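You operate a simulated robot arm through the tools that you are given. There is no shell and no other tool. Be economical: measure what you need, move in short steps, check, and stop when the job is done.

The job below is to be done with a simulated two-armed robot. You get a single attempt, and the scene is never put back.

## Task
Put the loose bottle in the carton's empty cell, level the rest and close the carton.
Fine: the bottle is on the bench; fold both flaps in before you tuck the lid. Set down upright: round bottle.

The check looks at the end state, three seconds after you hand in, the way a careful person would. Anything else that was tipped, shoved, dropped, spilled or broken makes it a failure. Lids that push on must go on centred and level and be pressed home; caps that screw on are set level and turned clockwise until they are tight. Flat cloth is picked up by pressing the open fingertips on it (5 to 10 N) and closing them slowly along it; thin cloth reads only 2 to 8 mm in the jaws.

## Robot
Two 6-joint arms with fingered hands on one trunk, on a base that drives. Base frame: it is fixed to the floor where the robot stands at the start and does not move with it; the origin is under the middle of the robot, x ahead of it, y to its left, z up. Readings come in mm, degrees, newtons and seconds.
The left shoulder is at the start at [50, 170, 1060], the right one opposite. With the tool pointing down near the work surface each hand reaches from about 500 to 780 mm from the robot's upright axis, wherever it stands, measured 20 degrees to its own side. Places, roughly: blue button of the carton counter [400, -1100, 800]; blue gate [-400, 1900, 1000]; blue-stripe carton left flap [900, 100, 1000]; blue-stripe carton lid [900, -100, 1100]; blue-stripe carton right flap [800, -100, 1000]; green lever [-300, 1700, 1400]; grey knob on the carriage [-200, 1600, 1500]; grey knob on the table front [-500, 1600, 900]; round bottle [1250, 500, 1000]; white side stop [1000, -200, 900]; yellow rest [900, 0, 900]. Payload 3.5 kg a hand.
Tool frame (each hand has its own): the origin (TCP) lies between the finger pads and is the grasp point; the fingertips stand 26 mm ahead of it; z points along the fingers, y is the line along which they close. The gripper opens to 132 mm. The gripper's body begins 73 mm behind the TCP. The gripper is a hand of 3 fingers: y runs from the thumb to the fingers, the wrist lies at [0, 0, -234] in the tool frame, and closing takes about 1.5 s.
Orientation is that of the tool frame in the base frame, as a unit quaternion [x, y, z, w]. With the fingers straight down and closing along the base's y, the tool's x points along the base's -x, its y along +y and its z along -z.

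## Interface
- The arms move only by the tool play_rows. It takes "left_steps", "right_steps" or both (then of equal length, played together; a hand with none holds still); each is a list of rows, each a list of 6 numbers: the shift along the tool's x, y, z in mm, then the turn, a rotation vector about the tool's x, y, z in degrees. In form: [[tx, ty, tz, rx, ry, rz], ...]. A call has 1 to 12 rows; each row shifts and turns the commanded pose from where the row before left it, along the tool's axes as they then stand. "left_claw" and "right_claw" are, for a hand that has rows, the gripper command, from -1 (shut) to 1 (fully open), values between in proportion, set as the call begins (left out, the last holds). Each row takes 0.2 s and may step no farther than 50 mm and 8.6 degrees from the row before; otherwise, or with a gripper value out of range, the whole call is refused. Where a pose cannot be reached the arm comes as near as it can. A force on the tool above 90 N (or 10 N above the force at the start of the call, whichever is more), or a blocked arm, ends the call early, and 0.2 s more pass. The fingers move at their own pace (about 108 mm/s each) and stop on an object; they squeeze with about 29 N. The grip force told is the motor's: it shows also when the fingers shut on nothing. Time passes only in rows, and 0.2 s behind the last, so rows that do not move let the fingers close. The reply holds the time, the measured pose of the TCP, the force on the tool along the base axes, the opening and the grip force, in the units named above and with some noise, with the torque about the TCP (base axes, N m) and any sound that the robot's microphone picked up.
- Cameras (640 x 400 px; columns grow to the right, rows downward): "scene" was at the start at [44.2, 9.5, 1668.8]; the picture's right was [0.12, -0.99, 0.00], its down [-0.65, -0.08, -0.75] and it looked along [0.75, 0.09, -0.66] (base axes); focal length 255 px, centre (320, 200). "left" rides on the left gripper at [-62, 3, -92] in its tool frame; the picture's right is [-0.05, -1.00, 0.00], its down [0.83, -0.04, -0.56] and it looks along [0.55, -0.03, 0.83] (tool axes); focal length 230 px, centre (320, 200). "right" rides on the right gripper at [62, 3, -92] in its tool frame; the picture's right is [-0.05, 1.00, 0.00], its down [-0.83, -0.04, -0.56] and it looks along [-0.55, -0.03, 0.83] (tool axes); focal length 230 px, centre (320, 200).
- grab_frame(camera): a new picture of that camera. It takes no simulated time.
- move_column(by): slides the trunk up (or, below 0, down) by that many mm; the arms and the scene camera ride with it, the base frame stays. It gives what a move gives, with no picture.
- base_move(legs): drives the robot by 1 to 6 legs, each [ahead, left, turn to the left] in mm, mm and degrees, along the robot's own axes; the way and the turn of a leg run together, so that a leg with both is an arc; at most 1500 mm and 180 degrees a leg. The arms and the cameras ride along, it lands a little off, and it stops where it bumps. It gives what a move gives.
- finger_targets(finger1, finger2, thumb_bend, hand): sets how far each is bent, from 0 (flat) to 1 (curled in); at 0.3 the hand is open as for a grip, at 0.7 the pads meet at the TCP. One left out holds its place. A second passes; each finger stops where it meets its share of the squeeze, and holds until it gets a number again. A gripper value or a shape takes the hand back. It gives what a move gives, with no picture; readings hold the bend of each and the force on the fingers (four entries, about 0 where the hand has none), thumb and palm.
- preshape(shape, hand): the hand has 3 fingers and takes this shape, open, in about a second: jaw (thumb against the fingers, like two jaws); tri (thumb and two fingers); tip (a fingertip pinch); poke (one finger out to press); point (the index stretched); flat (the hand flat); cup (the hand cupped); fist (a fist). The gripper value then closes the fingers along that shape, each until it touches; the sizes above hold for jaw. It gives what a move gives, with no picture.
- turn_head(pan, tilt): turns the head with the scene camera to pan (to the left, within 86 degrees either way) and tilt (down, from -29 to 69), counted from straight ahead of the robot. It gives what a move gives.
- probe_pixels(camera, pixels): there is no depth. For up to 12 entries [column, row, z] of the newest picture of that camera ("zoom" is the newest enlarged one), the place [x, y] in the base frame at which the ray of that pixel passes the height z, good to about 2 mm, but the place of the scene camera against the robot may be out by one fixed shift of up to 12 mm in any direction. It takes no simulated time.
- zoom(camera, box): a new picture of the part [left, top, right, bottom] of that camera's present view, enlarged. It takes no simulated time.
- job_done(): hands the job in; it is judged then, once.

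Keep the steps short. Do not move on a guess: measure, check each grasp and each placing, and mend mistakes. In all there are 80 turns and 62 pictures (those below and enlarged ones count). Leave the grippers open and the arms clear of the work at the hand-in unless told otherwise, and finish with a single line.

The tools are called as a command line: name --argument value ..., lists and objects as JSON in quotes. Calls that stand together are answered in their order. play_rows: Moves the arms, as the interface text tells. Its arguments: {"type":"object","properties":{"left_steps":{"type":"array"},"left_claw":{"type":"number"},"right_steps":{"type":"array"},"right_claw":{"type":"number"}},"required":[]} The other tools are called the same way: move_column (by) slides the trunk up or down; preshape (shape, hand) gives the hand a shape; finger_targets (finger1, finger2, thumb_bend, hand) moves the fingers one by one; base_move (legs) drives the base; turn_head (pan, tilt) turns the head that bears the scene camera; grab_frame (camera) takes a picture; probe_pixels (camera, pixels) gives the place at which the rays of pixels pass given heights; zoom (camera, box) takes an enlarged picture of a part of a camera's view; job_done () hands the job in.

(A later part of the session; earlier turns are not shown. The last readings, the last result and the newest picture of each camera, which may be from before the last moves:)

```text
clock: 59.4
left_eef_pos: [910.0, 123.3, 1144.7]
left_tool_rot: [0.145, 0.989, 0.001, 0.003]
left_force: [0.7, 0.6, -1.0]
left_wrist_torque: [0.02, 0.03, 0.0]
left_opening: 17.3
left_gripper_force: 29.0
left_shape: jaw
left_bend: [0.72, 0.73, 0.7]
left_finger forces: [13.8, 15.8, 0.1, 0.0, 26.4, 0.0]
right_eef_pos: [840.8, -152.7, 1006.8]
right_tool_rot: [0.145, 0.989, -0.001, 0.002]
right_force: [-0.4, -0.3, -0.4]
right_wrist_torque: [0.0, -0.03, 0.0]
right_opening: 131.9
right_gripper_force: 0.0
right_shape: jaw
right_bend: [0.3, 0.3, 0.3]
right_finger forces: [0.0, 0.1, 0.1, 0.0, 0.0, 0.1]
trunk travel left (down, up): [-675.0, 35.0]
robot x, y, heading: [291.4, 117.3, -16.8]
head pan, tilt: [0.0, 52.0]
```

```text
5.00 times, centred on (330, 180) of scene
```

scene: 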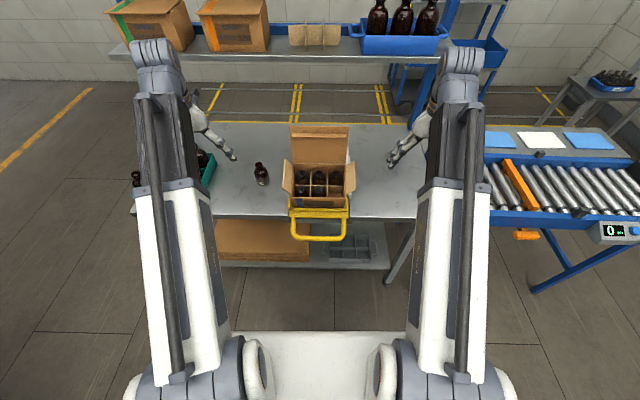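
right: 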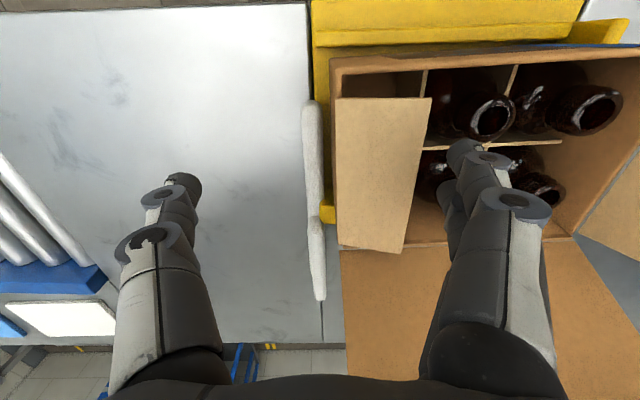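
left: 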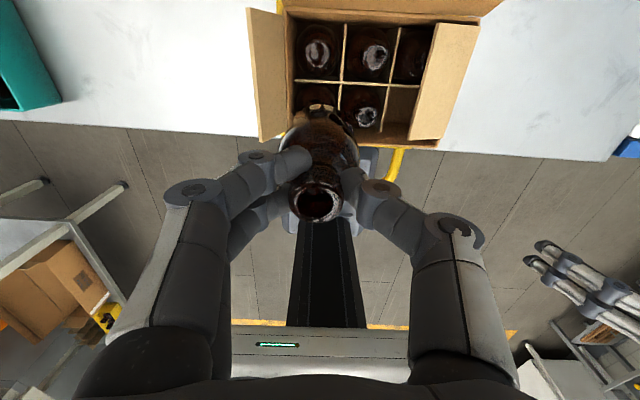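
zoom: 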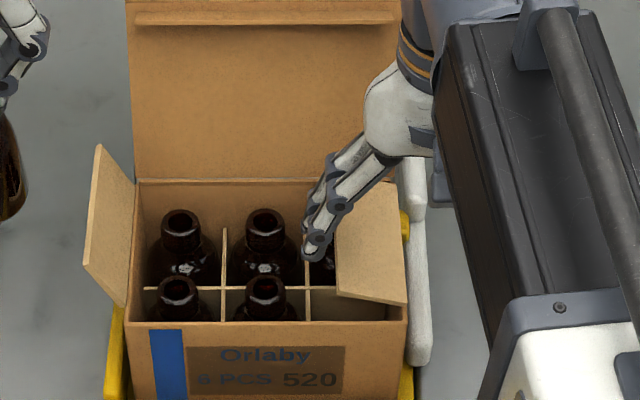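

Fingertips are just left of the flap's edge and clear of necks. I go down 32 mm watching the force, then curl only the two fingers to hook under the flap.

play_rows --right_steps '[[0, 0, 12, 0, 0, 0], [0, 0, 10, 0, 0, 0], [0, 0, 10, 0, 0, 0]]'

finger_targets --hand "right" --finger1 0.45 --finger2 0.45 --thumb_bend 0.25

grab_frame --camera "right"

```text
clock: 60.2
left_eef_pos: [910.3, 123.0, 1143.4]
left_tool_rot: [0.145, 0.989, 0.001, 0.003]
left_force: [-0.1, 0.5, -0.9]
left_wrist_torque: [0.02, 0.01, 0.02]
left_opening: 17.4
left_gripper_force: 29.2
left_shape: jaw
left_bend: [0.72, 0.73, 0.7]
left_finger forces: [13.8, 15.7, 0.0, 0.1, 26.4, 0.0]
right_eef_pos: [840.8, -152.0, 974.3]
right_tool_rot: [0.144, 0.99, 0.0, 0.003]
right_force: [-0.2, -0.3, 0.2]
right_wrist_torque: [0.0, 0.04, 0.03]
right_opening: 131.9
right_gripper_force: 0.1
right_shape: jaw
right_bend: [0.3, 0.3, 0.3]
right_finger forces: [0.1, 0.1, 0.1, 0.0, 0.0, 0.1]
trunk travel left (down, up): [-675.0, 35.0]
robot x, y, heading: [293.7, 115.6, -16.6]
head pan, tilt: [0.0, 52.0]
```

```text
clock: 61.2
left_eef_pos: [909.2, 121.7, 1144.2]
left_tool_rot: [0.145, 0.989, 0.001, 0.003]
left_force: [-0.2, -1.1, -1.5]
left_wrist_torque: [0.01, 0.03, 0.05]
left_opening: 17.0
left_gripper_force: 29.2
left_shape: jaw
left_bend: [0.72, 0.73, 0.7]
left_finger forces: [13.8, 15.9, 0.1, 0.1, 26.4, 0.1]
right_eef_pos: [840.3, -151.8, 973.4]
right_tool_rot: [0.144, 0.99, -0.001, 0.002]
right_force: [-0.4, 3.7, 0.7]
right_wrist_torque: [0.06, -0.03, 0.03]
right_opening: 116.8
right_gripper_force: 1.9
right_shape: fingers
right_bend: [0.44, 0.44, 0.25]
right_finger forces: [1.9, 2.1, 0.0, 0.1, 0.0, 0.0]
trunk travel left (down, up): [-675.0, 35.0]
robot x, y, heading: [294.4, 119.6, -16.6]
head pan, tilt: [0.0, 52.0]
```

```text
14 pictures are left
```

right: 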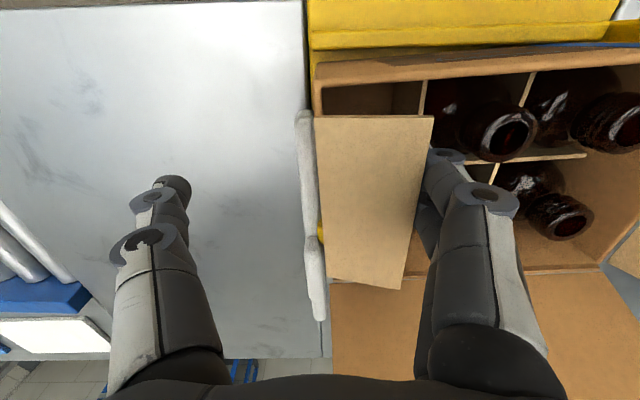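

The fingers touch the flap's edge from underneath (about 2 N each). I lift 30 mm, then move up and right.

play_rows --right_steps '[[0, 0, -8, 0, 0, 0], [0, -2, -8, 0, 0, 0], [0, -6, -8, 0, 0, 0], [0, -8, -8, 0, 0, 0], [0, -10, -6, 0, 0, 0], [0, -10, -4, 0, 0, 0]]'

grab_frame --camera "right"

```text
clock: 62.6
left_eef_pos: [909.0, 123.5, 1145.1]
left_tool_rot: [0.145, 0.989, 0.001, 0.003]
left_force: [-0.2, -0.5, -0.6]
left_wrist_torque: [-0.02, 0.0, 0.01]
left_opening: 17.2
left_gripper_force: 29.0
left_shape: jaw
left_bend: [0.72, 0.73, 0.7]
left_finger forces: [13.8, 15.8, 0.0, 0.1, 26.3, 0.0]
right_eef_pos: [830.8, -185.8, 1016.3]
right_tool_rot: [0.145, 0.989, -0.001, 0.001]
right_force: [0.2, 0.4, 0.1]
right_wrist_torque: [0.0, 0.01, 0.0]
right_opening: 115.0
right_gripper_force: 0.3
right_shape: fingers
right_bend: [0.45, 0.45, 0.25]
right_finger forces: [0.1, 0.1, 0.0, 0.0, 0.1, 0.0]
trunk travel left (down, up): [-675.0, 35.0]
robot x, y, heading: [299.8, 116.1, -16.8]
head pan, tilt: [0.0, 52.0]
```

```text
13 pictures are left
```

right: 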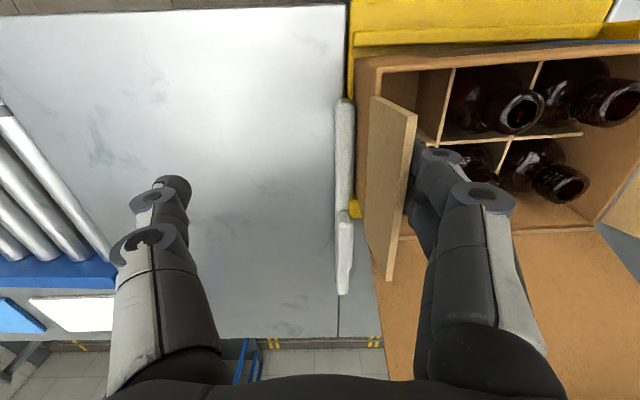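

The flap is swinging up with the fingers inside it. I keep pushing right by 45 mm to lay it outward.

play_rows --right_steps '[[0, -10, 0, 0, 0, 0], [0, -10, 0, 0, 0, 0], [0, -10, 3, 0, 0, 0], [0, -10, 4, 0, 0, 0], [0, -10, 4, 0, 0, 0]]'

zoom --camera "scene" --box '[290, 140, 370, 220]'

```text
clock: 63.8
left_eef_pos: [910.5, 123.5, 1144.6]
left_tool_rot: [0.145, 0.989, 0.001, 0.003]
left_force: [0.1, -0.8, -1.1]
left_wrist_torque: [0.03, -0.03, -0.03]
left_opening: 17.1
left_gripper_force: 28.8
left_shape: jaw
left_bend: [0.72, 0.73, 0.7]
left_finger forces: [13.6, 15.8, 0.0, 0.0, 26.5, 0.1]
right_eef_pos: [816.6, -234.0, 1003.9]
right_tool_rot: [0.145, 0.989, -0.001, 0.003]
right_force: [0.5, 0.6, -0.5]
right_wrist_torque: [0.03, 0.03, 0.05]
right_opening: 115.5
right_gripper_force: 0.1
right_shape: fingers
right_bend: [0.45, 0.45, 0.25]
right_finger forces: [0.0, 0.0, 0.1, 0.0, 0.0, 0.0]
trunk travel left (down, up): [-675.0, 35.0]
robot x, y, heading: [295.0, 120.3, -16.5]
head pan, tilt: [0.0, 52.0]
```

```text
5.00 times, centred on (330, 180) of scene
```

zoom: 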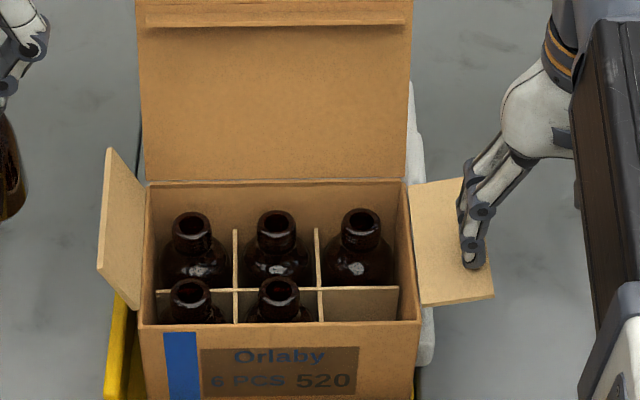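

The flap is now wide open. The carton was nudged about 8 mm right within the rest, so I'll re-measure. I lift and retract the right hand, and bring the bottle back above the cell at t≈135.

play_rows --right_steps '[[0, 0, -40, 0, 0, 0], [0, 0, -40, 0, 0, 0], [20, -40, 0, 0, 0, 0], [20, -40, 0, 0, 0, 0], [40, -20, 0, 0, 0, 0]]' --right_claw 1

play_rows --left_steps '[[0, -35, 0, 0, 0, 0], [0, -35, 0, 0, 0, 0], [0, -35, 0, 0, 0, 0], [0, -35, 0, 0, 0, 0], [0, -35, 0, 0, 0, 0], [0, -36, 0, 0, 0, 0], [0, -36, 0, 0, 0, 0]]'

zoom --camera "left" --box '[150, 0, 390, 150]'

```text
clock: 65.0
left_eef_pos: [910.2, 123.2, 1144.3]
left_tool_rot: [0.145, 0.989, 0.001, 0.002]
left_force: [-1.0, 0.7, -1.1]
left_wrist_torque: [-0.02, -0.02, 0.04]
left_opening: 17.3
left_gripper_force: 29.0
left_shape: jaw
left_bend: [0.72, 0.73, 0.7]
left_finger forces: [13.8, 15.9, 0.1, 0.0, 26.4, 0.0]
right_eef_pos: [711.9, -303.1, 1086.9]
right_tool_rot: [0.144, 0.99, -0.001, 0.001]
right_force: [-0.2, 0.2, 0.6]
right_wrist_torque: [0.01, 0.0, 0.01]
right_opening: 131.8
right_gripper_force: 0.1
right_shape: jaw
right_bend: [0.3, 0.3, 0.3]
right_finger forces: [0.0, 0.0, 0.0, 0.1, 0.0, 0.0]
trunk travel left (down, up): [-675.0, 35.0]
robot x, y, heading: [295.4, 118.8, -16.8]
head pan, tilt: [0.0, 52.0]
```

```text
clock: 66.6
left_eef_pos: [837.2, -116.1, 1145.1]
left_tool_rot: [0.144, 0.99, 0.0, 0.003]
left_force: [0.0, -0.7, -1.1]
left_wrist_torque: [0.02, -0.03, 0.04]
left_opening: 17.2
left_gripper_force: 28.9
left_shape: jaw
left_bend: [0.72, 0.73, 0.7]
left_finger forces: [13.9, 15.8, 0.1, 0.0, 26.4, 0.1]
right_eef_pos: [712.9, -304.1, 1087.5]
right_tool_rot: [0.144, 0.99, -0.002, 0.002]
right_force: [0.3, -0.2, 0.4]
right_wrist_torque: [0.01, 0.02, 0.0]
right_opening: 132.0
right_gripper_force: 0.2
right_shape: jaw
right_bend: [0.3, 0.3, 0.3]
right_finger forces: [0.0, 0.0, 0.1, 0.0, 0.0, 0.0]
trunk travel left (down, up): [-675.0, 35.0]
robot x, y, heading: [293.0, 120.6, -16.8]
head pan, tilt: [0.0, 52.0]
```

```text
2.67 times, centred on (270, 75) of left
```

zoom: 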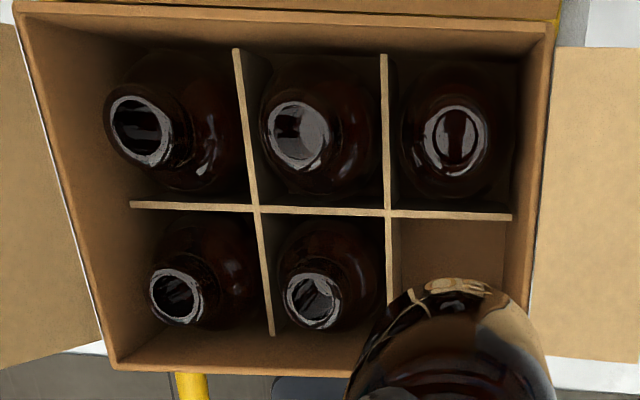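

I probe the mouths again via this enlarged picture at z=960, plus rim corners.

probe_pixels --camera "zoom" --pixels '[[141, 131, 960], [298, 137, 960], [456, 138, 960], [177, 297, 960], [313, 300, 960], [108, 362, 958], [548, 28, 958], [22, 8, 958], [533, 290, 958]]'

```text
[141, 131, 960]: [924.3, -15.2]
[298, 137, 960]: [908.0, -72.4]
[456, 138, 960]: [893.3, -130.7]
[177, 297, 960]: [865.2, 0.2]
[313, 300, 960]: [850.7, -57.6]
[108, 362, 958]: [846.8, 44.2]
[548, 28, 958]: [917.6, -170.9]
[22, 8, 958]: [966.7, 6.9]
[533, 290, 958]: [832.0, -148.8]
```

The cell centre is at about [836,-115]; the bottle is within 2 mm of it. I lower to just inside the rim, watching the force.

play_rows --left_steps '[[1.5, 1, 28, 0, 0, 0], [0, 0, 28, 0, 0, 0], [0, 0, 26, 0, 0, 0], [0, 0, 8, 0, 0, 0]]'

zoom --camera "scene" --box '[290, 140, 370, 220]'

```text
clock: 67.6
left_eef_pos: [836.2, -113.5, 1052.1]
left_tool_rot: [0.145, 0.989, 0.001, 0.003]
left_force: [-0.4, 0.6, -0.8]
left_wrist_torque: [0.02, 0.01, 0.03]
left_opening: 16.9
left_gripper_force: 29.0
left_shape: jaw
left_bend: [0.72, 0.73, 0.7]
left_finger forces: [14.2, 15.9, 0.0, 0.0, 26.1, 0.0]
right_eef_pos: [713.5, -304.0, 1086.5]
right_tool_rot: [0.144, 0.99, -0.001, 0.001]
right_force: [0.4, -1.1, 1.3]
right_wrist_torque: [0.0, 0.02, 0.0]
right_opening: 131.9
right_gripper_force: 0.1
right_shape: jaw
right_bend: [0.3, 0.3, 0.3]
right_finger forces: [0.0, 0.0, 0.0, 0.0, 0.0, 0.1]
trunk travel left (down, up): [-675.0, 35.0]
robot x, y, heading: [294.8, 120.0, -16.7]
head pan, tilt: [0.0, 52.0]
```

```text
5.00 times, centred on (330, 180) of scene
```

zoom: 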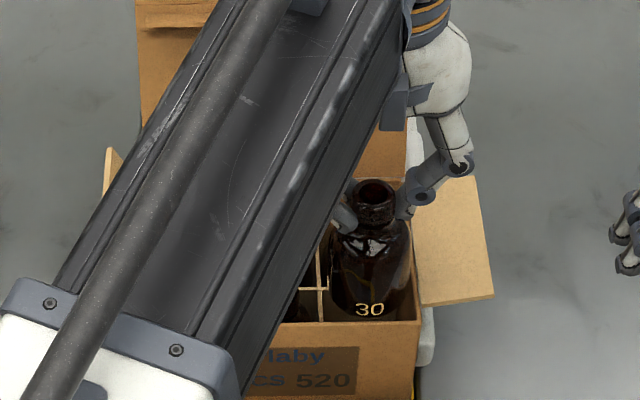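

The bottle is entering between the divider and the right wall. I continue down in 10 mm steps.

play_rows --left_steps '[[0, 0, 10, 0, 0, 0], [0, 0, 10, 0, 0, 0], [0, 0, 10, 0, 0, 0], [0, 0, 10, 0, 0, 0], [0, 0, 10, 0, 0, 0], [0, 0, 10, 0, 0, 0]]'

```text
clock: 69.0
left_eef_pos: [836.5, -111.5, 995.9]
left_tool_rot: [0.145, 0.989, 0.002, 0.003]
left_force: [-0.3, -0.1, -0.9]
left_wrist_torque: [-0.04, -0.03, 0.01]
left_opening: 17.3
left_gripper_force: 29.0
left_shape: jaw
left_bend: [0.72, 0.73, 0.7]
left_finger forces: [14.2, 16.0, 0.1, 0.0, 26.3, 0.0]
right_eef_pos: [713.1, -302.8, 1087.7]
right_tool_rot: [0.144, 0.99, -0.002, 0.002]
right_force: [-0.4, -0.8, -0.4]
right_wrist_torque: [-0.03, 0.02, -0.01]
right_opening: 132.1
right_gripper_force: 0.2
right_shape: jaw
right_bend: [0.3, 0.3, 0.3]
right_finger forces: [0.0, 0.0, 0.0, 0.0, 0.1, 0.0]
trunk travel left (down, up): [-675.0, 35.0]
robot x, y, heading: [290.0, 118.3, -16.5]
head pan, tilt: [0.0, 52.0]
```

No contact yet. I continue in 5 mm steps until the floor is felt.

play_rows --left_steps '[[0, -1, 6, 0, 0, 0], [0, 0, 6, 0, 0, 0], [0, 0, 5, 0, 0, 0], [0, 0, 4, 0, 0, 0]]'

```text
clock: 70.0
left_eef_pos: [837.0, -112.2, 974.3]
left_tool_rot: [0.145, 0.989, 0.001, 0.003]
left_force: [-0.5, -1.0, -0.9]
left_wrist_torque: [0.01, 0.03, 0.02]
left_opening: 17.1
left_gripper_force: 29.4
left_shape: jaw
left_bend: [0.72, 0.73, 0.7]
left_finger forces: [14.4, 16.1, 0.0, 0.1, 26.1, 0.0]
right_eef_pos: [713.6, -304.4, 1086.2]
right_tool_rot: [0.144, 0.99, -0.001, 0.001]
right_force: [1.1, 0.5, 0.2]
right_wrist_torque: [0.03, -0.01, 0.0]
right_opening: 132.0
right_gripper_force: 0.0
right_shape: jaw
right_bend: [0.3, 0.3, 0.3]
right_finger forces: [0.0, 0.0, 0.0, 0.0, 0.0, 0.0]
trunk travel left (down, up): [-675.0, 35.0]
robot x, y, heading: [289.5, 118.8, -16.8]
head pan, tilt: [0.0, 52.0]
```

Still free at 974. I lower further in 3 mm steps.

play_rows --left_steps '[[0, 0, 3, 0, 0, 0], [0, 0, 3, 0, 0, 0], [0, 0, 3, 0, 0, 0], [0, 0, 2, 0, 0, 0]]'

```text
clock: 71.0
left_eef_pos: [837.6, -111.6, 964.2]
left_tool_rot: [0.145, 0.989, 0.001, 0.002]
left_force: [1.3, 4.3, 5.6]
left_wrist_torque: [-0.19, 0.07, -0.03]
left_opening: 17.4
left_gripper_force: 29.2
left_shape: jaw
left_bend: [0.72, 0.72, 0.7]
left_finger forces: [15.2, 17.2, 0.0, 0.0, 35.7, 0.0]
right_eef_pos: [713.1, -303.2, 1087.1]
right_tool_rot: [0.144, 0.99, -0.001, 0.002]
right_force: [-0.9, -0.4, -0.6]
right_wrist_torque: [0.0, -0.02, 0.02]
right_opening: 132.2
right_gripper_force: 0.0
right_shape: jaw
right_bend: [0.3, 0.3, 0.3]
right_finger forces: [0.1, 0.0, 0.0, 0.1, 0.0, 0.1]
trunk travel left (down, up): [-675.0, 35.0]
robot x, y, heading: [295.0, 121.5, -16.7]
head pan, tilt: [0.0, 52.0]
```

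Contact at z=964 (5.6 N), which fits the carton floor near 860. I open slightly (to ~31 mm, since the wall is near) and lift straight up.

play_rows --left_claw -0.5 --left_steps '[[0, 0, 0, 0, 0, 0], [0, 0, 0, 0, 0, 0], [0, 0, 0, 0, 0, 0]]'

play_rows --left_steps '[[0, 0, -6, 0, 0, 0], [0, 0, -10, 0, 0, 0], [0, 0, -15, 0, 0, 0], [0, 0, -20, 0, 0, 0]]'

grab_frame --camera "left"

```text
clock: 71.8
left_eef_pos: [837.5, -111.9, 964.4]
left_tool_rot: [0.145, 0.989, 0.001, 0.003]
left_force: [1.4, 5.2, -0.2]
left_wrist_torque: [0.06, 0.02, -0.02]
left_opening: 29.9
left_gripper_force: 0.1
left_shape: jaw
left_bend: [0.73, 0.73, 0.71]
left_finger forces: [0.0, 0.0, 0.1, 0.1, 5.8, 0.1]
right_eef_pos: [713.0, -305.0, 1087.2]
right_tool_rot: [0.144, 0.99, -0.001, 0.002]
right_force: [-0.2, -0.6, -0.6]
right_wrist_torque: [-0.02, -0.01, -0.02]
right_opening: 131.9
right_gripper_force: 0.0
right_shape: jaw
right_bend: [0.3, 0.3, 0.3]
right_finger forces: [0.0, 0.1, 0.1, 0.0, 0.1, 0.0]
trunk travel left (down, up): [-675.0, 35.0]
robot x, y, heading: [293.9, 121.2, -16.6]
head pan, tilt: [0.0, 52.0]
```

```text
clock: 72.8
left_eef_pos: [836.2, -112.9, 1013.8]
left_tool_rot: [0.145, 0.989, 0.0, 0.003]
left_force: [0.2, 0.3, -1.1]
left_wrist_torque: [0.0, 0.01, -0.01]
left_opening: 32.7
left_gripper_force: 0.0
left_shape: jaw
left_bend: [0.73, 0.73, 0.7]
left_finger forces: [0.0, 0.0, 0.0, 0.1, 0.0, 0.0]
right_eef_pos: [712.8, -303.8, 1087.8]
right_tool_rot: [0.144, 0.99, 0.0, 0.002]
right_force: [0.5, 0.2, -1.1]
right_wrist_torque: [-0.01, -0.01, -0.03]
right_opening: 132.0
right_gripper_force: 0.0
right_shape: jaw
right_bend: [0.3, 0.3, 0.3]
right_finger forces: [0.0, 0.1, 0.0, 0.1, 0.1, 0.1]
trunk travel left (down, up): [-675.0, 35.0]
robot x, y, heading: [297.5, 121.9, -16.7]
head pan, tilt: [0.0, 52.0]
```

```text
9 pictures are left
```

left: 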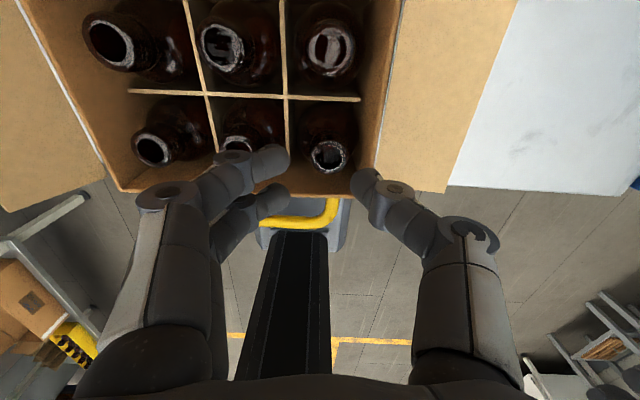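

The bottle is seated in line with its neighbours (mouth at (330,155)). Next the left flap: I raise the left hand, close it, go outside the left flap, then push it over from outside.

play_rows --left_claw -1 --left_steps '[[0, 0, -35, 0, 0, 0], [0, 0, -40, 0, 0, 0], [-8, 45, 0, 0, 0, 0], [-8, 45, 0, 0, 0, 0], [-8, 45, 0, 0, 0, 0], [-8, 45, 0, 0, 0, 0], [-3, 45, 0, 0, 0, 0], [0, 5, 40, 0, 0, 0], [0, 0, 40, 0, 0, 0]]'

play_rows --left_steps '[[0, -15, 0, 0, 0, 0], [0, -15, 0, 0, 0, 0], [0, -15, 0, 0, 0, 0], [0, -15, 0, 0, 0, 0], [0, -15, 0, 0, 0, 0], [0, -15, 0, 0, 0, 0], [0, -15, 0, 0, 0, 0], [0, -12, 4, 0, 0, 0]]'

zoom --camera "scene" --box '[280, 110, 380, 220]'

```text
clock: 74.8
left_eef_pos: [939.4, 97.9, 1009.8]
left_tool_rot: [0.145, 0.989, 0.0, 0.002]
left_force: [0.7, -0.5, -0.1]
left_wrist_torque: [-0.03, 0.0, -0.03]
left_opening: 0.0
left_gripper_force: 28.7
left_shape: jaw
left_bend: [0.66, 0.66, 0.67]
left_finger forces: [0.0, 0.0, 0.0, 0.0, 0.0, 0.0]
right_eef_pos: [714.0, -303.9, 1086.0]
right_tool_rot: [0.144, 0.99, -0.001, 0.002]
right_force: [-0.7, -1.3, -0.9]
right_wrist_torque: [-0.01, -0.02, -0.05]
right_opening: 132.0
right_gripper_force: 0.1
right_shape: jaw
right_bend: [0.3, 0.3, 0.3]
right_finger forces: [0.1, 0.1, 0.0, 0.1, 0.0, 0.0]
trunk travel left (down, up): [-675.0, 35.0]
robot x, y, heading: [295.7, 122.8, -16.7]
head pan, tilt: [0.0, 52.0]
```

```text
clock: 76.6
left_eef_pos: [903.7, -14.1, 1005.4]
left_tool_rot: [0.145, 0.989, 0.001, 0.002]
left_force: [0.6, 0.4, -0.3]
left_wrist_torque: [-0.02, 0.0, 0.01]
left_opening: 0.0
left_gripper_force: 29.0
left_shape: jaw
left_bend: [0.66, 0.66, 0.67]
left_finger forces: [0.0, 0.1, 0.0, 0.1, 0.0, 0.0]
right_eef_pos: [712.9, -304.2, 1087.9]
right_tool_rot: [0.144, 0.99, -0.001, 0.002]
right_force: [0.4, -0.8, 0.0]
right_wrist_torque: [-0.03, 0.04, 0.02]
right_opening: 131.9
right_gripper_force: 0.0
right_shape: jaw
right_bend: [0.3, 0.3, 0.3]
right_finger forces: [0.1, 0.0, 0.1, 0.1, 0.0, 0.0]
trunk travel left (down, up): [-675.0, 35.0]
robot x, y, heading: [292.9, 119.8, -16.9]
head pan, tilt: [0.0, 52.0]
```

```text
3.64 times, centred on (330, 165) of scene
```

zoom: 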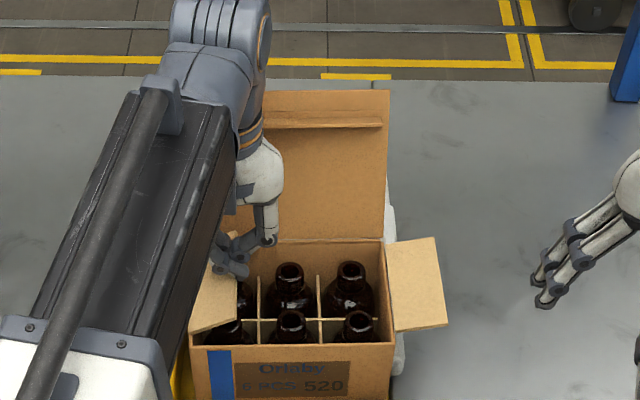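

The left flap is bent in about half way. I press it down with the left hand and lift away, while the right hand closes and tilts 40° so its fingertips can go under the right flap.

play_rows --left_steps '[[0, -5, 6, 0, 0, 0], [0, -5, 6, 0, 0, 0], [0, -3, 6, 0, 0, 0], [0, 0, 5, 0, 0, 0], [0, 0, 4, 0, 0, 0], [0, 0, 0, 0, 0, 0]]' --right_steps '[[0, 0, 0, -8, 0, 0], [0, 0, 0, -8, 0, 0], [0, 0, 0, -8, 0, 0], [0, 0, 0, -8, 0, 0], [0, 0, 0, -8, 0, 0], [0, 0, 0, 0, 0, 0]]' --right_claw -1

play_rows --right_steps '[[-32.7, 12.8, 10.7, 0, 0, 0], [-32.7, 12.8, 10.7, 0, 0, 0], [-32.7, 12.8, 10.7, 0, 0, 0], [0, -20.8, 25, 0, 0, 0], [0, -20.8, 25, 0, 0, 0], [0, -20.8, 25, 0, 0, 0], [0, -20.8, 25, 0, 0, 0]]'

```text
clock: 78.0
left_eef_pos: [898.0, -31.2, 980.9]
left_tool_rot: [0.146, 0.989, 0.0, 0.005]
left_force: [0.3, -11.1, 28.4]
left_wrist_torque: [0.12, 0.0, 0.02]
left_opening: 0.0
left_gripper_force: 29.3
left_shape: jaw
left_bend: [0.67, 0.67, 0.75]
left_finger forces: [0.0, 0.0, 0.0, 0.0, 51.2, 0.1]
right_eef_pos: [708.8, -306.7, 1086.6]
right_tool_rot: [0.134, 0.93, 0.339, 0.052]
right_force: [-0.3, 0.6, -0.1]
right_wrist_torque: [0.0, -0.03, 0.01]
right_opening: 0.0
right_gripper_force: 29.2
right_shape: jaw
right_bend: [0.66, 0.66, 0.67]
right_finger forces: [0.0, 0.0, 0.0, 0.0, 0.1, 0.1]
trunk travel left (down, up): [-675.0, 35.0]
robot x, y, heading: [298.2, 117.9, -16.5]
head pan, tilt: [0.0, 52.0]
```

```text
clock: 79.6
left_eef_pos: [899.3, -27.3, 980.9]
left_tool_rot: [0.145, 0.989, 0.002, 0.004]
left_force: [1.6, -11.6, 31.3]
left_wrist_torque: [0.13, -0.04, -0.04]
left_opening: 0.1
left_gripper_force: 28.9
left_shape: jaw
left_bend: [0.68, 0.68, 0.76]
left_finger forces: [0.0, 0.0, 0.1, 0.0, 54.8, 0.1]
right_eef_pos: [817.8, -286.0, 956.3]
right_tool_rot: [0.135, 0.93, 0.338, 0.053]
right_force: [1.1, 0.3, -0.7]
right_wrist_torque: [0.0, 0.0, 0.01]
right_opening: 0.0
right_gripper_force: 29.0
right_shape: jaw
right_bend: [0.66, 0.66, 0.67]
right_finger forces: [0.0, 0.0, 0.0, 0.0, 0.1, 0.0]
trunk travel left (down, up): [-675.0, 35.0]
robot x, y, heading: [295.8, 120.3, -16.9]
head pan, tilt: [0.0, 52.0]
```

Left pressed its flap down (31 N against the necks); I lift the left hand off. The right tips are at z≈941 outside the right flap; I slide them 90 mm left under it, watching force.

play_rows --left_steps '[[0, 0, -15, 0, 0, 0], [0, 0, -30, 0, 0, 0], [0, 0, -40, 0, 0, 0], [0, 20, -20, 0, 0, 0], [0, 40, 0, 0, 0, 0], [0, 40, 0, 0, 0, 0]]' --right_steps '[[0, 11.5, 9.6, 0, 0, 0], [0, 11.5, 9.6, 0, 0, 0], [0, 11.5, 9.6, 0, 0, 0], [0, 11.5, 9.6, 0, 0, 0], [0, 11.5, 9.6, 0, 0, 0], [0, 11.5, 9.6, 0, 0, 0]]'

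zoom --camera "scene" --box '[280, 110, 380, 220]'

```text
clock: 81.0
left_eef_pos: [924.8, 64.5, 1080.2]
left_tool_rot: [0.146, 0.989, 0.003, 0.003]
left_force: [0.5, -1.0, 0.1]
left_wrist_torque: [-0.01, 0.01, 0.0]
left_opening: 0.0
left_gripper_force: 28.8
left_shape: jaw
left_bend: [0.68, 0.67, 0.74]
left_finger forces: [0.0, 0.1, 0.1, 0.0, 0.1, 0.1]
right_eef_pos: [843.3, -203.4, 956.1]
right_tool_rot: [0.136, 0.93, 0.337, 0.052]
right_force: [-11.9, -18.1, 3.6]
right_wrist_torque: [0.27, -0.18, 0.08]
right_opening: 0.0
right_gripper_force: 29.1
right_shape: jaw
right_bend: [0.68, 0.68, 0.75]
right_finger forces: [14.0, 13.8, 0.1, 0.0, 0.1, 0.0]
trunk travel left (down, up): [-675.0, 35.0]
robot x, y, heading: [293.6, 119.4, -16.6]
head pan, tilt: [0.0, 52.0]
```

```text
3.64 times, centred on (330, 165) of scene
```

zoom: 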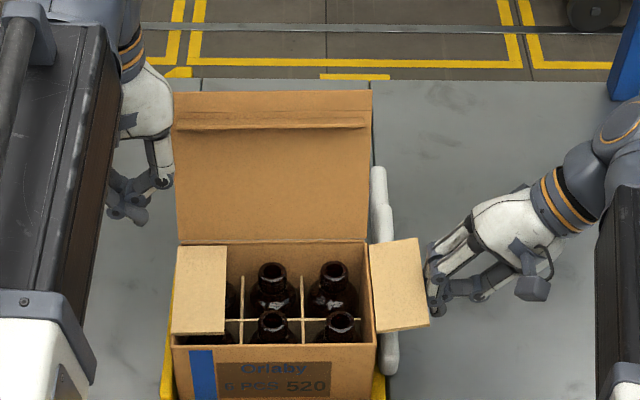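

The tips met the flap's edge instead and slid the carton back left a little, to the rest's left side. The left flap is folded in. I back off 25 mm, go 20 mm lower, go in under the flap, and lift.

play_rows --right_steps '[[0, -9.6, -8, 0, 0, 0], [0, -9.6, -8, 0, 0, 0], [0, -12.8, 15.4, 0, 0, 0], [0, 9.6, 8, 0, 0, 0], [0, 9.6, 8, 0, 0, 0], [0, 9.6, 8, 0, 0, 0], [0, 9.6, 8, 0, 0, 0]]'

```text
clock: 82.7
left_eef_pos: [926.1, 62.7, 1079.4]
left_tool_rot: [0.148, 0.989, 0.001, 0.003]
left_force: [-0.4, 1.1, 1.3]
left_wrist_torque: [-0.03, 0.02, 0.0]
left_opening: 0.1
left_gripper_force: 29.0
left_shape: jaw
left_bend: [0.68, 0.67, 0.74]
left_finger forces: [0.0, 0.0, 0.1, 0.1, 0.0, 0.1]
right_eef_pos: [844.0, -199.6, 937.3]
right_tool_rot: [0.147, 0.931, 0.329, 0.054]
right_force: [-19.9, -36.5, 8.4]
right_wrist_torque: [1.22, -0.59, 0.17]
right_opening: 0.0
right_gripper_force: 28.8
right_shape: jaw
right_bend: [0.67, 0.68, 0.75]
right_finger forces: [35.6, 26.2, 0.0, 0.0, 0.1, 0.1]
trunk travel left (down, up): [-675.0, 35.0]
robot x, y, heading: [292.2, 116.6, -16.7]
head pan, tilt: [0.0, 52.0]
stopped in row 7 (right hand): the force on the tool passed its limit at 90 N (the readings are from after the stop); the commanded pose is now the measured one
```

The bulge of the closed fingers pushes the flap's edge sideways. Better: with this tilt and an open hand the thumb points well under the flap. I back off, rise, open, and come in with the thumb below the flap and the fingers above.

play_rows --right_steps '[[0, -19, -16, 0, 0, 0], [0, -19, -16, 0, 0, 0], [0, 16, -19.2, 0, 0, 0], [0, 16, -19.2, 0, 0, 0], [0, 16, -19.2, 0, 0, 0]]'

play_rows --right_claw 1 --right_steps '[[0, 0, 0, 0, 0, 0], [0, 0, 0, 0, 0, 0], [0, 0, 0, 0, 0, 0], [0, 0, 0, 0, 0, 0], [0, 0, 0, 0, 0, 0], [0, 0, 0, 0, 0, 0], [0, 0, 0, 0, 0, 0]]'

```text
clock: 83.9
left_eef_pos: [926.9, 64.9, 1079.8]
left_tool_rot: [0.147, 0.989, 0.001, 0.002]
left_force: [-0.7, 0.7, -0.5]
left_wrist_torque: [-0.01, -0.02, 0.0]
left_opening: 0.2
left_gripper_force: 28.9
left_shape: jaw
left_bend: [0.68, 0.67, 0.74]
left_finger forces: [0.0, 0.0, 0.0, 0.0, 0.1, 0.0]
right_eef_pos: [831.8, -239.6, 1012.7]
right_tool_rot: [0.143, 0.931, 0.333, 0.054]
right_force: [0.3, 0.2, 1.1]
right_wrist_torque: [-0.01, -0.02, 0.02]
right_opening: 0.2
right_gripper_force: 29.0
right_shape: jaw
right_bend: [0.7, 0.7, 0.75]
right_finger forces: [0.0, 0.0, 0.0, 0.1, 0.1, 0.1]
trunk travel left (down, up): [-675.0, 35.0]
robot x, y, heading: [291.9, 121.5, -16.9]
head pan, tilt: [0.0, 52.0]
```

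```text
clock: 85.5
left_eef_pos: [927.7, 65.2, 1079.1]
left_tool_rot: [0.147, 0.989, 0.002, 0.003]
left_force: [0.5, 1.3, 0.2]
left_wrist_torque: [0.01, -0.01, -0.01]
left_opening: 0.1
left_gripper_force: 29.1
left_shape: jaw
left_bend: [0.68, 0.67, 0.74]
left_finger forces: [0.1, 0.0, 0.1, 0.0, 0.0, 0.1]
right_eef_pos: [833.4, -239.2, 1011.6]
right_tool_rot: [0.142, 0.931, 0.332, 0.053]
right_force: [-0.8, 1.2, 0.3]
right_wrist_torque: [-0.03, -0.01, 0.0]
right_opening: 131.7
right_gripper_force: 0.0
right_shape: jaw
right_bend: [0.3, 0.3, 0.3]
right_finger forces: [0.0, 0.0, 0.0, 0.1, 0.1, 0.1]
trunk travel left (down, up): [-675.0, 35.0]
robot x, y, heading: [290.6, 115.3, -16.7]
head pan, tilt: [0.0, 52.0]
```

I lower 20 mm and come in 97 mm left, with the thumb under the flap; then check with the right camera.

play_rows --right_steps '[[0, -12.8, 15.4, 0, 0, 0], [0, 9.2, 7.7, 0, 0, 0], [0, 9.2, 7.7, 0, 0, 0], [0, 9.2, 7.7, 0, 0, 0], [0, 9.2, 7.7, 0, 0, 0], [0, 9.2, 7.7, 0, 0, 0], [0, 9.2, 7.7, 0, 0, 0], [0, 9.2, 7.7, 0, 0, 0]]'

grab_frame --camera "right"

```text
clock: 87.3
left_eef_pos: [926.5, 65.1, 1079.1]
left_tool_rot: [0.146, 0.989, 0.0, 0.003]
left_force: [0.0, 0.8, 0.4]
left_wrist_torque: [0.0, -0.01, 0.0]
left_opening: 0.1
left_gripper_force: 28.1
left_shape: jaw
left_bend: [0.68, 0.67, 0.74]
left_finger forces: [0.1, 0.0, 0.0, 0.0, 0.1, 0.1]
right_eef_pos: [856.2, -156.8, 989.9]
right_tool_rot: [0.143, 0.93, 0.333, 0.053]
right_force: [0.1, -0.1, -0.6]
right_wrist_torque: [-0.01, 0.0, -0.03]
right_opening: 131.6
right_gripper_force: 0.0
right_shape: jaw
right_bend: [0.3, 0.3, 0.3]
right_finger forces: [0.1, 0.0, 0.0, 0.0, 0.0, 0.0]
trunk travel left (down, up): [-675.0, 35.0]
robot x, y, heading: [291.0, 117.8, -17.1]
head pan, tilt: [0.0, 52.0]
```

```text
6 pictures are left
```

right: 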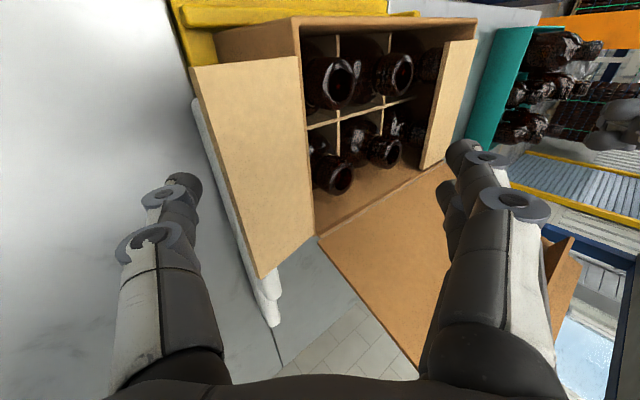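

The view is clear: the flap's edge (215,165) is just inside the thumb (180,185), and the left flap is folded in. I curl just the thumb to lift the flap.

finger_targets --hand "right" --thumb_bend 0.65 --finger1 0.3 --finger2 0.3

play_rows --right_steps '[[0, 8, 0, 0, 0, 0], [0, 8, 0, 0, 0, 0], [0, 8, 0, 0, 0, 0]]'

grab_frame --camera "right"

```text
clock: 88.3
left_eef_pos: [927.4, 64.7, 1078.9]
left_tool_rot: [0.147, 0.989, 0.001, 0.003]
left_force: [0.0, -0.8, 0.5]
left_wrist_torque: [0.01, 0.01, -0.03]
left_opening: 0.4
left_gripper_force: 29.1
left_shape: jaw
left_bend: [0.68, 0.67, 0.74]
left_finger forces: [0.1, 0.0, 0.0, 0.0, 0.0, 0.0]
right_eef_pos: [856.2, -157.8, 989.7]
right_tool_rot: [0.143, 0.93, 0.333, 0.053]
right_force: [0.0, -0.7, 0.1]
right_wrist_torque: [0.0, 0.02, 0.02]
right_opening: 77.1
right_gripper_force: 0.6
right_shape: fingers
right_bend: [0.3, 0.3, 0.65]
right_finger forces: [0.0, 0.0, 0.0, 0.0, 0.6, 0.0]
trunk travel left (down, up): [-675.0, 35.0]
robot x, y, heading: [291.9, 119.2, -17.1]
head pan, tilt: [0.0, 52.0]
```

```text
clock: 89.1
left_eef_pos: [926.9, 64.9, 1079.3]
left_tool_rot: [0.147, 0.989, 0.0, 0.002]
left_force: [-0.6, 0.3, -0.8]
left_wrist_torque: [-0.01, 0.01, -0.01]
left_opening: 0.1
left_gripper_force: 29.1
left_shape: jaw
left_bend: [0.68, 0.67, 0.74]
left_finger forces: [0.0, 0.0, 0.1, 0.0, 0.0, 0.1]
right_eef_pos: [863.9, -141.2, 1004.6]
right_tool_rot: [0.143, 0.931, 0.332, 0.054]
right_force: [0.4, -0.5, 0.1]
right_wrist_torque: [0.02, -0.01, 0.03]
right_opening: 76.5
right_gripper_force: 0.2
right_shape: fingers
right_bend: [0.3, 0.3, 0.65]
right_finger forces: [0.0, 0.1, 0.0, 0.0, 0.1, 0.1]
trunk travel left (down, up): [-675.0, 35.0]
robot x, y, heading: [292.0, 116.8, -17.0]
head pan, tilt: [0.0, 52.0]
```

```text
5 pictures are left
```

right: 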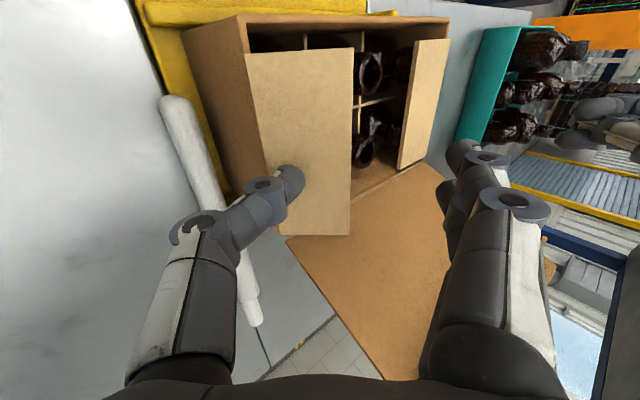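

The right flap swung over and lies inward. I press it a little flatter with the thumb (left 25, down ~20 mm), then withdraw up and right.

play_rows --right_steps '[[0, 4, 8.4, 0, 0, 0], [0, 4, 8.4, 0, 0, 0], [0, 4, 8.4, 0, 0, 0], [0, -3.8, 4.6, 0, 0, 0], [0, -3.8, 4.6, 0, 0, 0]]'

play_rows --right_steps '[[0, 13, -15.4, 0, 0, 0], [0, 19, -23, 0, 0, 0], [0, 19, -23, 0, 0, 0], [0, 0, -30, 8, 0, 0], [0, 0, -30, 8, 0, 0], [0, -30, 0, 8, 0, 0], [0, -40, 0, 8, 0, 0], [0, -40, 0, 7.5, 0, 0]]'

```text
clock: 90.3
left_eef_pos: [925.7, 65.1, 1081.1]
left_tool_rot: [0.147, 0.989, 0.001, 0.004]
left_force: [0.3, 0.0, -0.1]
left_wrist_torque: [-0.01, -0.01, 0.01]
left_opening: 0.1
left_gripper_force: 29.0
left_shape: jaw
left_bend: [0.68, 0.67, 0.74]
left_finger forces: [0.1, 0.0, 0.1, 0.1, 0.1, 0.0]
right_eef_pos: [869.6, -117.1, 984.6]
right_tool_rot: [0.144, 0.931, 0.332, 0.055]
right_force: [-0.8, -8.0, 18.8]
right_wrist_torque: [-0.05, -0.02, -0.02]
right_opening: 63.4
right_gripper_force: 8.8
right_shape: fingers
right_bend: [0.3, 0.3, 0.73]
right_finger forces: [0.0, 0.1, 0.0, 0.0, 18.3, 0.1]
trunk travel left (down, up): [-675.0, 35.0]
robot x, y, heading: [293.8, 118.0, -16.6]
head pan, tilt: [0.0, 52.0]
```

```text
clock: 92.1
left_eef_pos: [927.0, 65.0, 1078.8]
left_tool_rot: [0.147, 0.989, 0.001, 0.002]
left_force: [0.0, 0.0, 0.1]
left_wrist_torque: [-0.02, -0.02, 0.02]
left_opening: 0.1
left_gripper_force: 28.7
left_shape: jaw
left_bend: [0.68, 0.67, 0.74]
left_finger forces: [0.0, 0.0, 0.1, 0.0, 0.1, 0.1]
right_eef_pos: [828.8, -250.6, 1084.1]
right_tool_rot: [0.152, 0.988, -0.003, 0.002]
right_force: [0.1, -0.7, 0.1]
right_wrist_torque: [0.03, 0.02, 0.02]
right_opening: 76.0
right_gripper_force: 0.1
right_shape: fingers
right_bend: [0.3, 0.3, 0.65]
right_finger forces: [0.0, 0.0, 0.0, 0.1, 0.0, 0.0]
trunk travel left (down, up): [-675.0, 35.0]
robot x, y, heading: [293.1, 118.4, -16.8]
head pan, tilt: [0.0, 52.0]
```

Both flaps pressed in. I take one enlarged scene picture to see the flaps and the lid.

zoom --camera "scene" --box '[275, 115, 375, 215]'

```text
4.00 times, centred on (325, 165) of scene
```

zoom: 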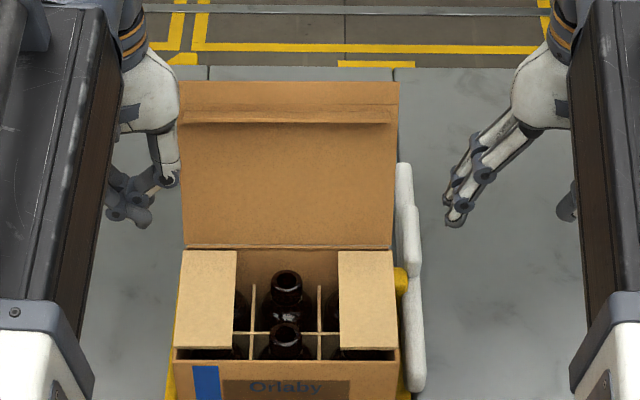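

Both flaps lie flat. The lid leans back behind, with its tuck strip on the inside. With the closed left hand I go round the lid's left side to behind its top (n≈1035).

play_rows --left_steps '[[0, 35, 0, 0, 0, 0], [0, 35, 0, 0, 0, 0], [-42, 0, 0, 0, 0, 0], [-42, 0, 0, 0, 0, 0], [-42, 0, 0, 0, 0, 0], [-42, 0, -5, 0, 0, 0]]'

```text
clock: 93.5
left_eef_pos: [1055.9, 99.3, 1080.3]
left_tool_rot: [0.147, 0.989, 0.001, 0.003]
left_force: [-0.2, 0.3, -0.7]
left_wrist_torque: [0.0, 0.0, -0.02]
left_opening: 0.0
left_gripper_force: 29.0
left_shape: jaw
left_bend: [0.68, 0.67, 0.74]
left_finger forces: [0.1, 0.0, 0.0, 0.0, 0.0, 0.0]
left hand out of reach, approached as far as the arm can: row 5, 6
right_eef_pos: [829.4, -250.0, 1083.8]
right_tool_rot: [0.153, 0.988, -0.001, 0.002]
right_force: [1.1, 0.8, 0.5]
right_wrist_torque: [-0.01, 0.02, 0.02]
right_opening: 76.2
right_gripper_force: 0.0
right_shape: fingers
right_bend: [0.3, 0.3, 0.65]
right_finger forces: [0.0, 0.1, 0.0, 0.0, 0.0, 0.0]
trunk travel left (down, up): [-675.0, 35.0]
robot x, y, heading: [297.8, 122.7, -17.0]
head pan, tilt: [0.0, 52.0]
```

The arm reaches only n≈982 there. I drive 65 mm forward (both hands are clear beside the lid) and read the result.

base_move --legs '[[65, 0, 0]]'

```text
clock: 94.5
left_eef_pos: [1120.6, 78.8, 1079.7]
left_tool_rot: [0.146, 0.989, 0.002, 0.002]
left_force: [0.2, 0.9, -0.3]
left_wrist_torque: [0.03, 0.03, 0.01]
left_opening: 0.2
left_gripper_force: 28.4
left_shape: jaw
left_bend: [0.68, 0.67, 0.74]
left_finger forces: [0.0, 0.0, 0.0, 0.0, 0.1, 0.0]
right_eef_pos: [893.7, -269.8, 1082.5]
right_tool_rot: [0.153, 0.988, -0.001, 0.002]
right_force: [0.3, 0.1, -0.2]
right_wrist_torque: [0.02, 0.02, 0.0]
right_opening: 76.4
right_gripper_force: 0.0
right_shape: fingers
right_bend: [0.3, 0.3, 0.65]
right_finger forces: [0.1, 0.1, 0.0, 0.1, 0.0, 0.0]
trunk travel left (down, up): [-675.0, 35.0]
robot x, y, heading: [355.6, 97.9, -16.8]
head pan, tilt: [0.0, 52.0]
```

I move it left-to-right behind the lid (t 400 → 275).

play_rows --left_steps '[[0, -31, 0, 0, 0, 0], [0, -31, 0, 0, 0, 0], [0, -31, 0, 0, 0, 0], [0, -32, 0, 0, 0, 0]]'

zoom --camera "scene" --box '[245, 100, 405, 240]'

```text
clock: 95.5
left_eef_pos: [1079.8, -38.1, 1075.8]
left_tool_rot: [0.147, 0.989, 0.001, 0.005]
left_force: [-0.2, -0.1, 0.0]
left_wrist_torque: [0.0, 0.0, 0.0]
left_opening: 0.0
left_gripper_force: 29.0
left_shape: jaw
left_bend: [0.68, 0.67, 0.74]
left_finger forces: [0.0, 0.1, 0.0, 0.0, 0.0, 0.0]
left hand out of reach, approached as far as the arm can: row 4
right_eef_pos: [893.0, -271.0, 1083.7]
right_tool_rot: [0.153, 0.988, 0.0, 0.001]
right_force: [-0.1, -0.1, 0.3]
right_wrist_torque: [0.0, 0.02, 0.0]
right_opening: 76.2
right_gripper_force: 0.0
right_shape: fingers
right_bend: [0.3, 0.3, 0.65]
right_finger forces: [0.0, 0.0, 0.0, 0.1, 0.1, 0.0]
trunk travel left (down, up): [-675.0, 35.0]
robot x, y, heading: [351.1, 97.5, -17.0]
head pan, tilt: [0.0, 52.0]
```

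```text
2.86 times, centred on (325, 170) of scene
```

zoom: 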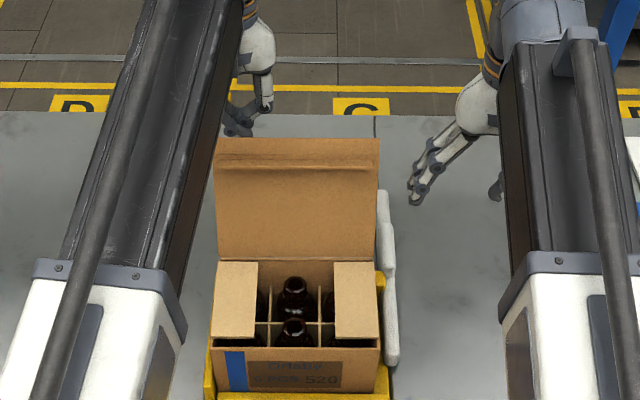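

The left hand is behind the lid. I pull it toward me to swing the lid past upright, watching the force.

play_rows --left_steps '[[16, 0, 0, 0, 0, 0], [16, 0, 0, 0, 0, 0], [16, 0, 0, 0, 0, 0], [16, 0, 0, 0, 0, 0], [16, 0, 0, 0, 0, 0], [16, 0, 0, 0, 0, 0], [16, 0, 0, 0, 0, 0], [16, 0, 0, 0, 0, 0], [16, 0, 0, 0, 0, 0], [16, 0, 0, 0, 0, 0], [16, 0, 0, 0, 0, 0]]'

```text
clock: 97.9
left_eef_pos: [911.4, 12.0, 1079.5]
left_tool_rot: [0.147, 0.989, 0.001, 0.004]
left_force: [0.0, 0.7, -1.1]
left_wrist_torque: [-0.02, 0.01, -0.02]
left_opening: 0.1
left_gripper_force: 29.4
left_shape: jaw
left_bend: [0.68, 0.67, 0.74]
left_finger forces: [0.0, 0.0, 0.0, 0.0, 0.0, 0.0]
right_eef_pos: [892.4, -269.3, 1083.3]
right_tool_rot: [0.153, 0.988, 0.0, 0.002]
right_force: [1.5, -0.2, 0.2]
right_wrist_torque: [0.02, -0.02, 0.01]
right_opening: 76.3
right_gripper_force: 0.0
right_shape: fingers
right_bend: [0.3, 0.3, 0.65]
right_finger forces: [0.0, 0.0, 0.0, 0.0, 0.0, 0.0]
trunk travel left (down, up): [-675.0, 35.0]
robot x, y, heading: [355.0, 95.2, -16.7]
head pan, tilt: [0.0, 52.0]
```

The lid swings freely. I follow its arc forward and down, moving toward the carton's middle.

play_rows --left_steps '[[11, -10, 7, 0, 0, 0], [11, -10, 7, 0, 0, 0], [9, -10, 10, 0, 0, 0], [9, -10, 10, 0, 0, 0], [6.5, -10, 12, 0, 0, 0], [6.5, -10, 12, 0, 0, 0], [0, 0, 0, 0, 0, 0]]'

zoom --camera "scene" --box '[265, 130, 385, 240]'

```text
clock: 99.5
left_eef_pos: [843.7, -29.8, 1020.3]
left_tool_rot: [0.147, 0.989, 0.001, 0.004]
left_force: [-0.3, -0.1, -0.3]
left_wrist_torque: [-0.03, 0.01, 0.01]
left_opening: 0.1
left_gripper_force: 28.8
left_shape: jaw
left_bend: [0.68, 0.67, 0.74]
left_finger forces: [0.1, 0.0, 0.0, 0.0, 0.0, 0.0]
right_eef_pos: [892.1, -268.5, 1082.7]
right_tool_rot: [0.152, 0.988, -0.002, 0.001]
right_force: [0.7, 0.6, -0.5]
right_wrist_torque: [0.03, 0.02, 0.0]
right_opening: 75.9
right_gripper_force: 0.1
right_shape: fingers
right_bend: [0.3, 0.3, 0.65]
right_finger forces: [0.0, 0.0, 0.0, 0.1, 0.1, 0.0]
trunk travel left (down, up): [-675.0, 35.0]
robot x, y, heading: [354.8, 97.3, -16.9]
head pan, tilt: [0.0, 52.0]
```

```text
3.64 times, centred on (325, 185) of scene
```

zoom: 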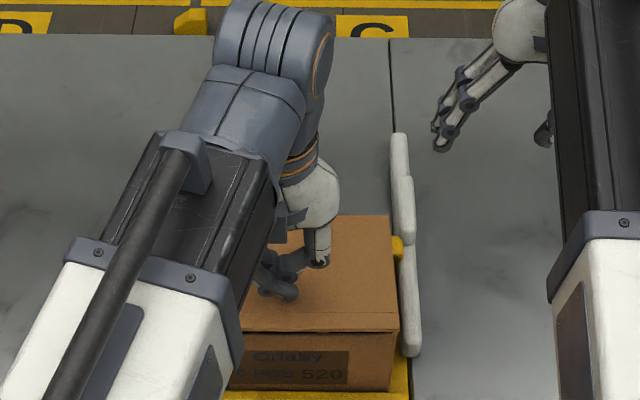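

The lid lies almost closed. I press down near its front middle in small steps and watch the force.

play_rows --left_steps '[[0, 0, 6, 0, 0, 0], [0, 0, 6, 0, 0, 0], [0, 0, 6, 0, 0, 0], [0, 0, 6, 0, 0, 0]]'

```text
clock: 100.5
left_eef_pos: [842.1, -28.8, 995.0]
left_tool_rot: [0.147, 0.989, 0.002, 0.004]
left_force: [0.0, 0.5, 0.7]
left_wrist_torque: [-0.01, 0.03, 0.01]
left_opening: 0.1
left_gripper_force: 29.4
left_shape: jaw
left_bend: [0.68, 0.68, 0.74]
left_finger forces: [0.1, 0.0, 0.0, 0.0, 0.0, 0.1]
right_eef_pos: [893.0, -270.0, 1082.6]
right_tool_rot: [0.153, 0.988, -0.001, 0.001]
right_force: [0.5, 0.9, -0.1]
right_wrist_torque: [-0.01, -0.03, 0.01]
right_opening: 76.1
right_gripper_force: 0.0
right_shape: fingers
right_bend: [0.3, 0.3, 0.65]
right_finger forces: [0.0, 0.0, 0.0, 0.1, 0.1, 0.0]
trunk travel left (down, up): [-675.0, 35.0]
robot x, y, heading: [354.3, 98.5, -16.9]
head pan, tilt: [0.0, 52.0]
```

play_rows --left_steps '[[0, 0, 4, 0, 0, 0], [0, 0, 4, 0, 0, 0], [0, 0, 3, 0, 0, 0], [0, 0, 3, 0, 0, 0]]'

```text
clock: 101.5
left_eef_pos: [840.9, -29.8, 985.4]
left_tool_rot: [0.147, 0.989, 0.0, 0.007]
left_force: [0.9, -0.4, 55.4]
left_wrist_torque: [0.0, 0.13, -0.01]
left_opening: 0.2
left_gripper_force: 29.0
left_shape: jaw
left_bend: [0.71, 0.71, 0.75]
left_finger forces: [21.2, 22.1, 0.0, 0.0, 52.0, 0.1]
right_eef_pos: [890.5, -269.4, 1085.6]
right_tool_rot: [0.153, 0.988, 0.0, 0.003]
right_force: [0.3, 0.4, 0.4]
right_wrist_torque: [-0.03, -0.02, 0.0]
right_opening: 75.9
right_gripper_force: 0.0
right_shape: fingers
right_bend: [0.3, 0.3, 0.65]
right_finger forces: [0.1, 0.0, 0.0, 0.0, 0.0, 0.0]
trunk travel left (down, up): [-675.0, 35.0]
robot x, y, heading: [356.9, 96.8, -17.0]
head pan, tilt: [0.0, 52.0]
```

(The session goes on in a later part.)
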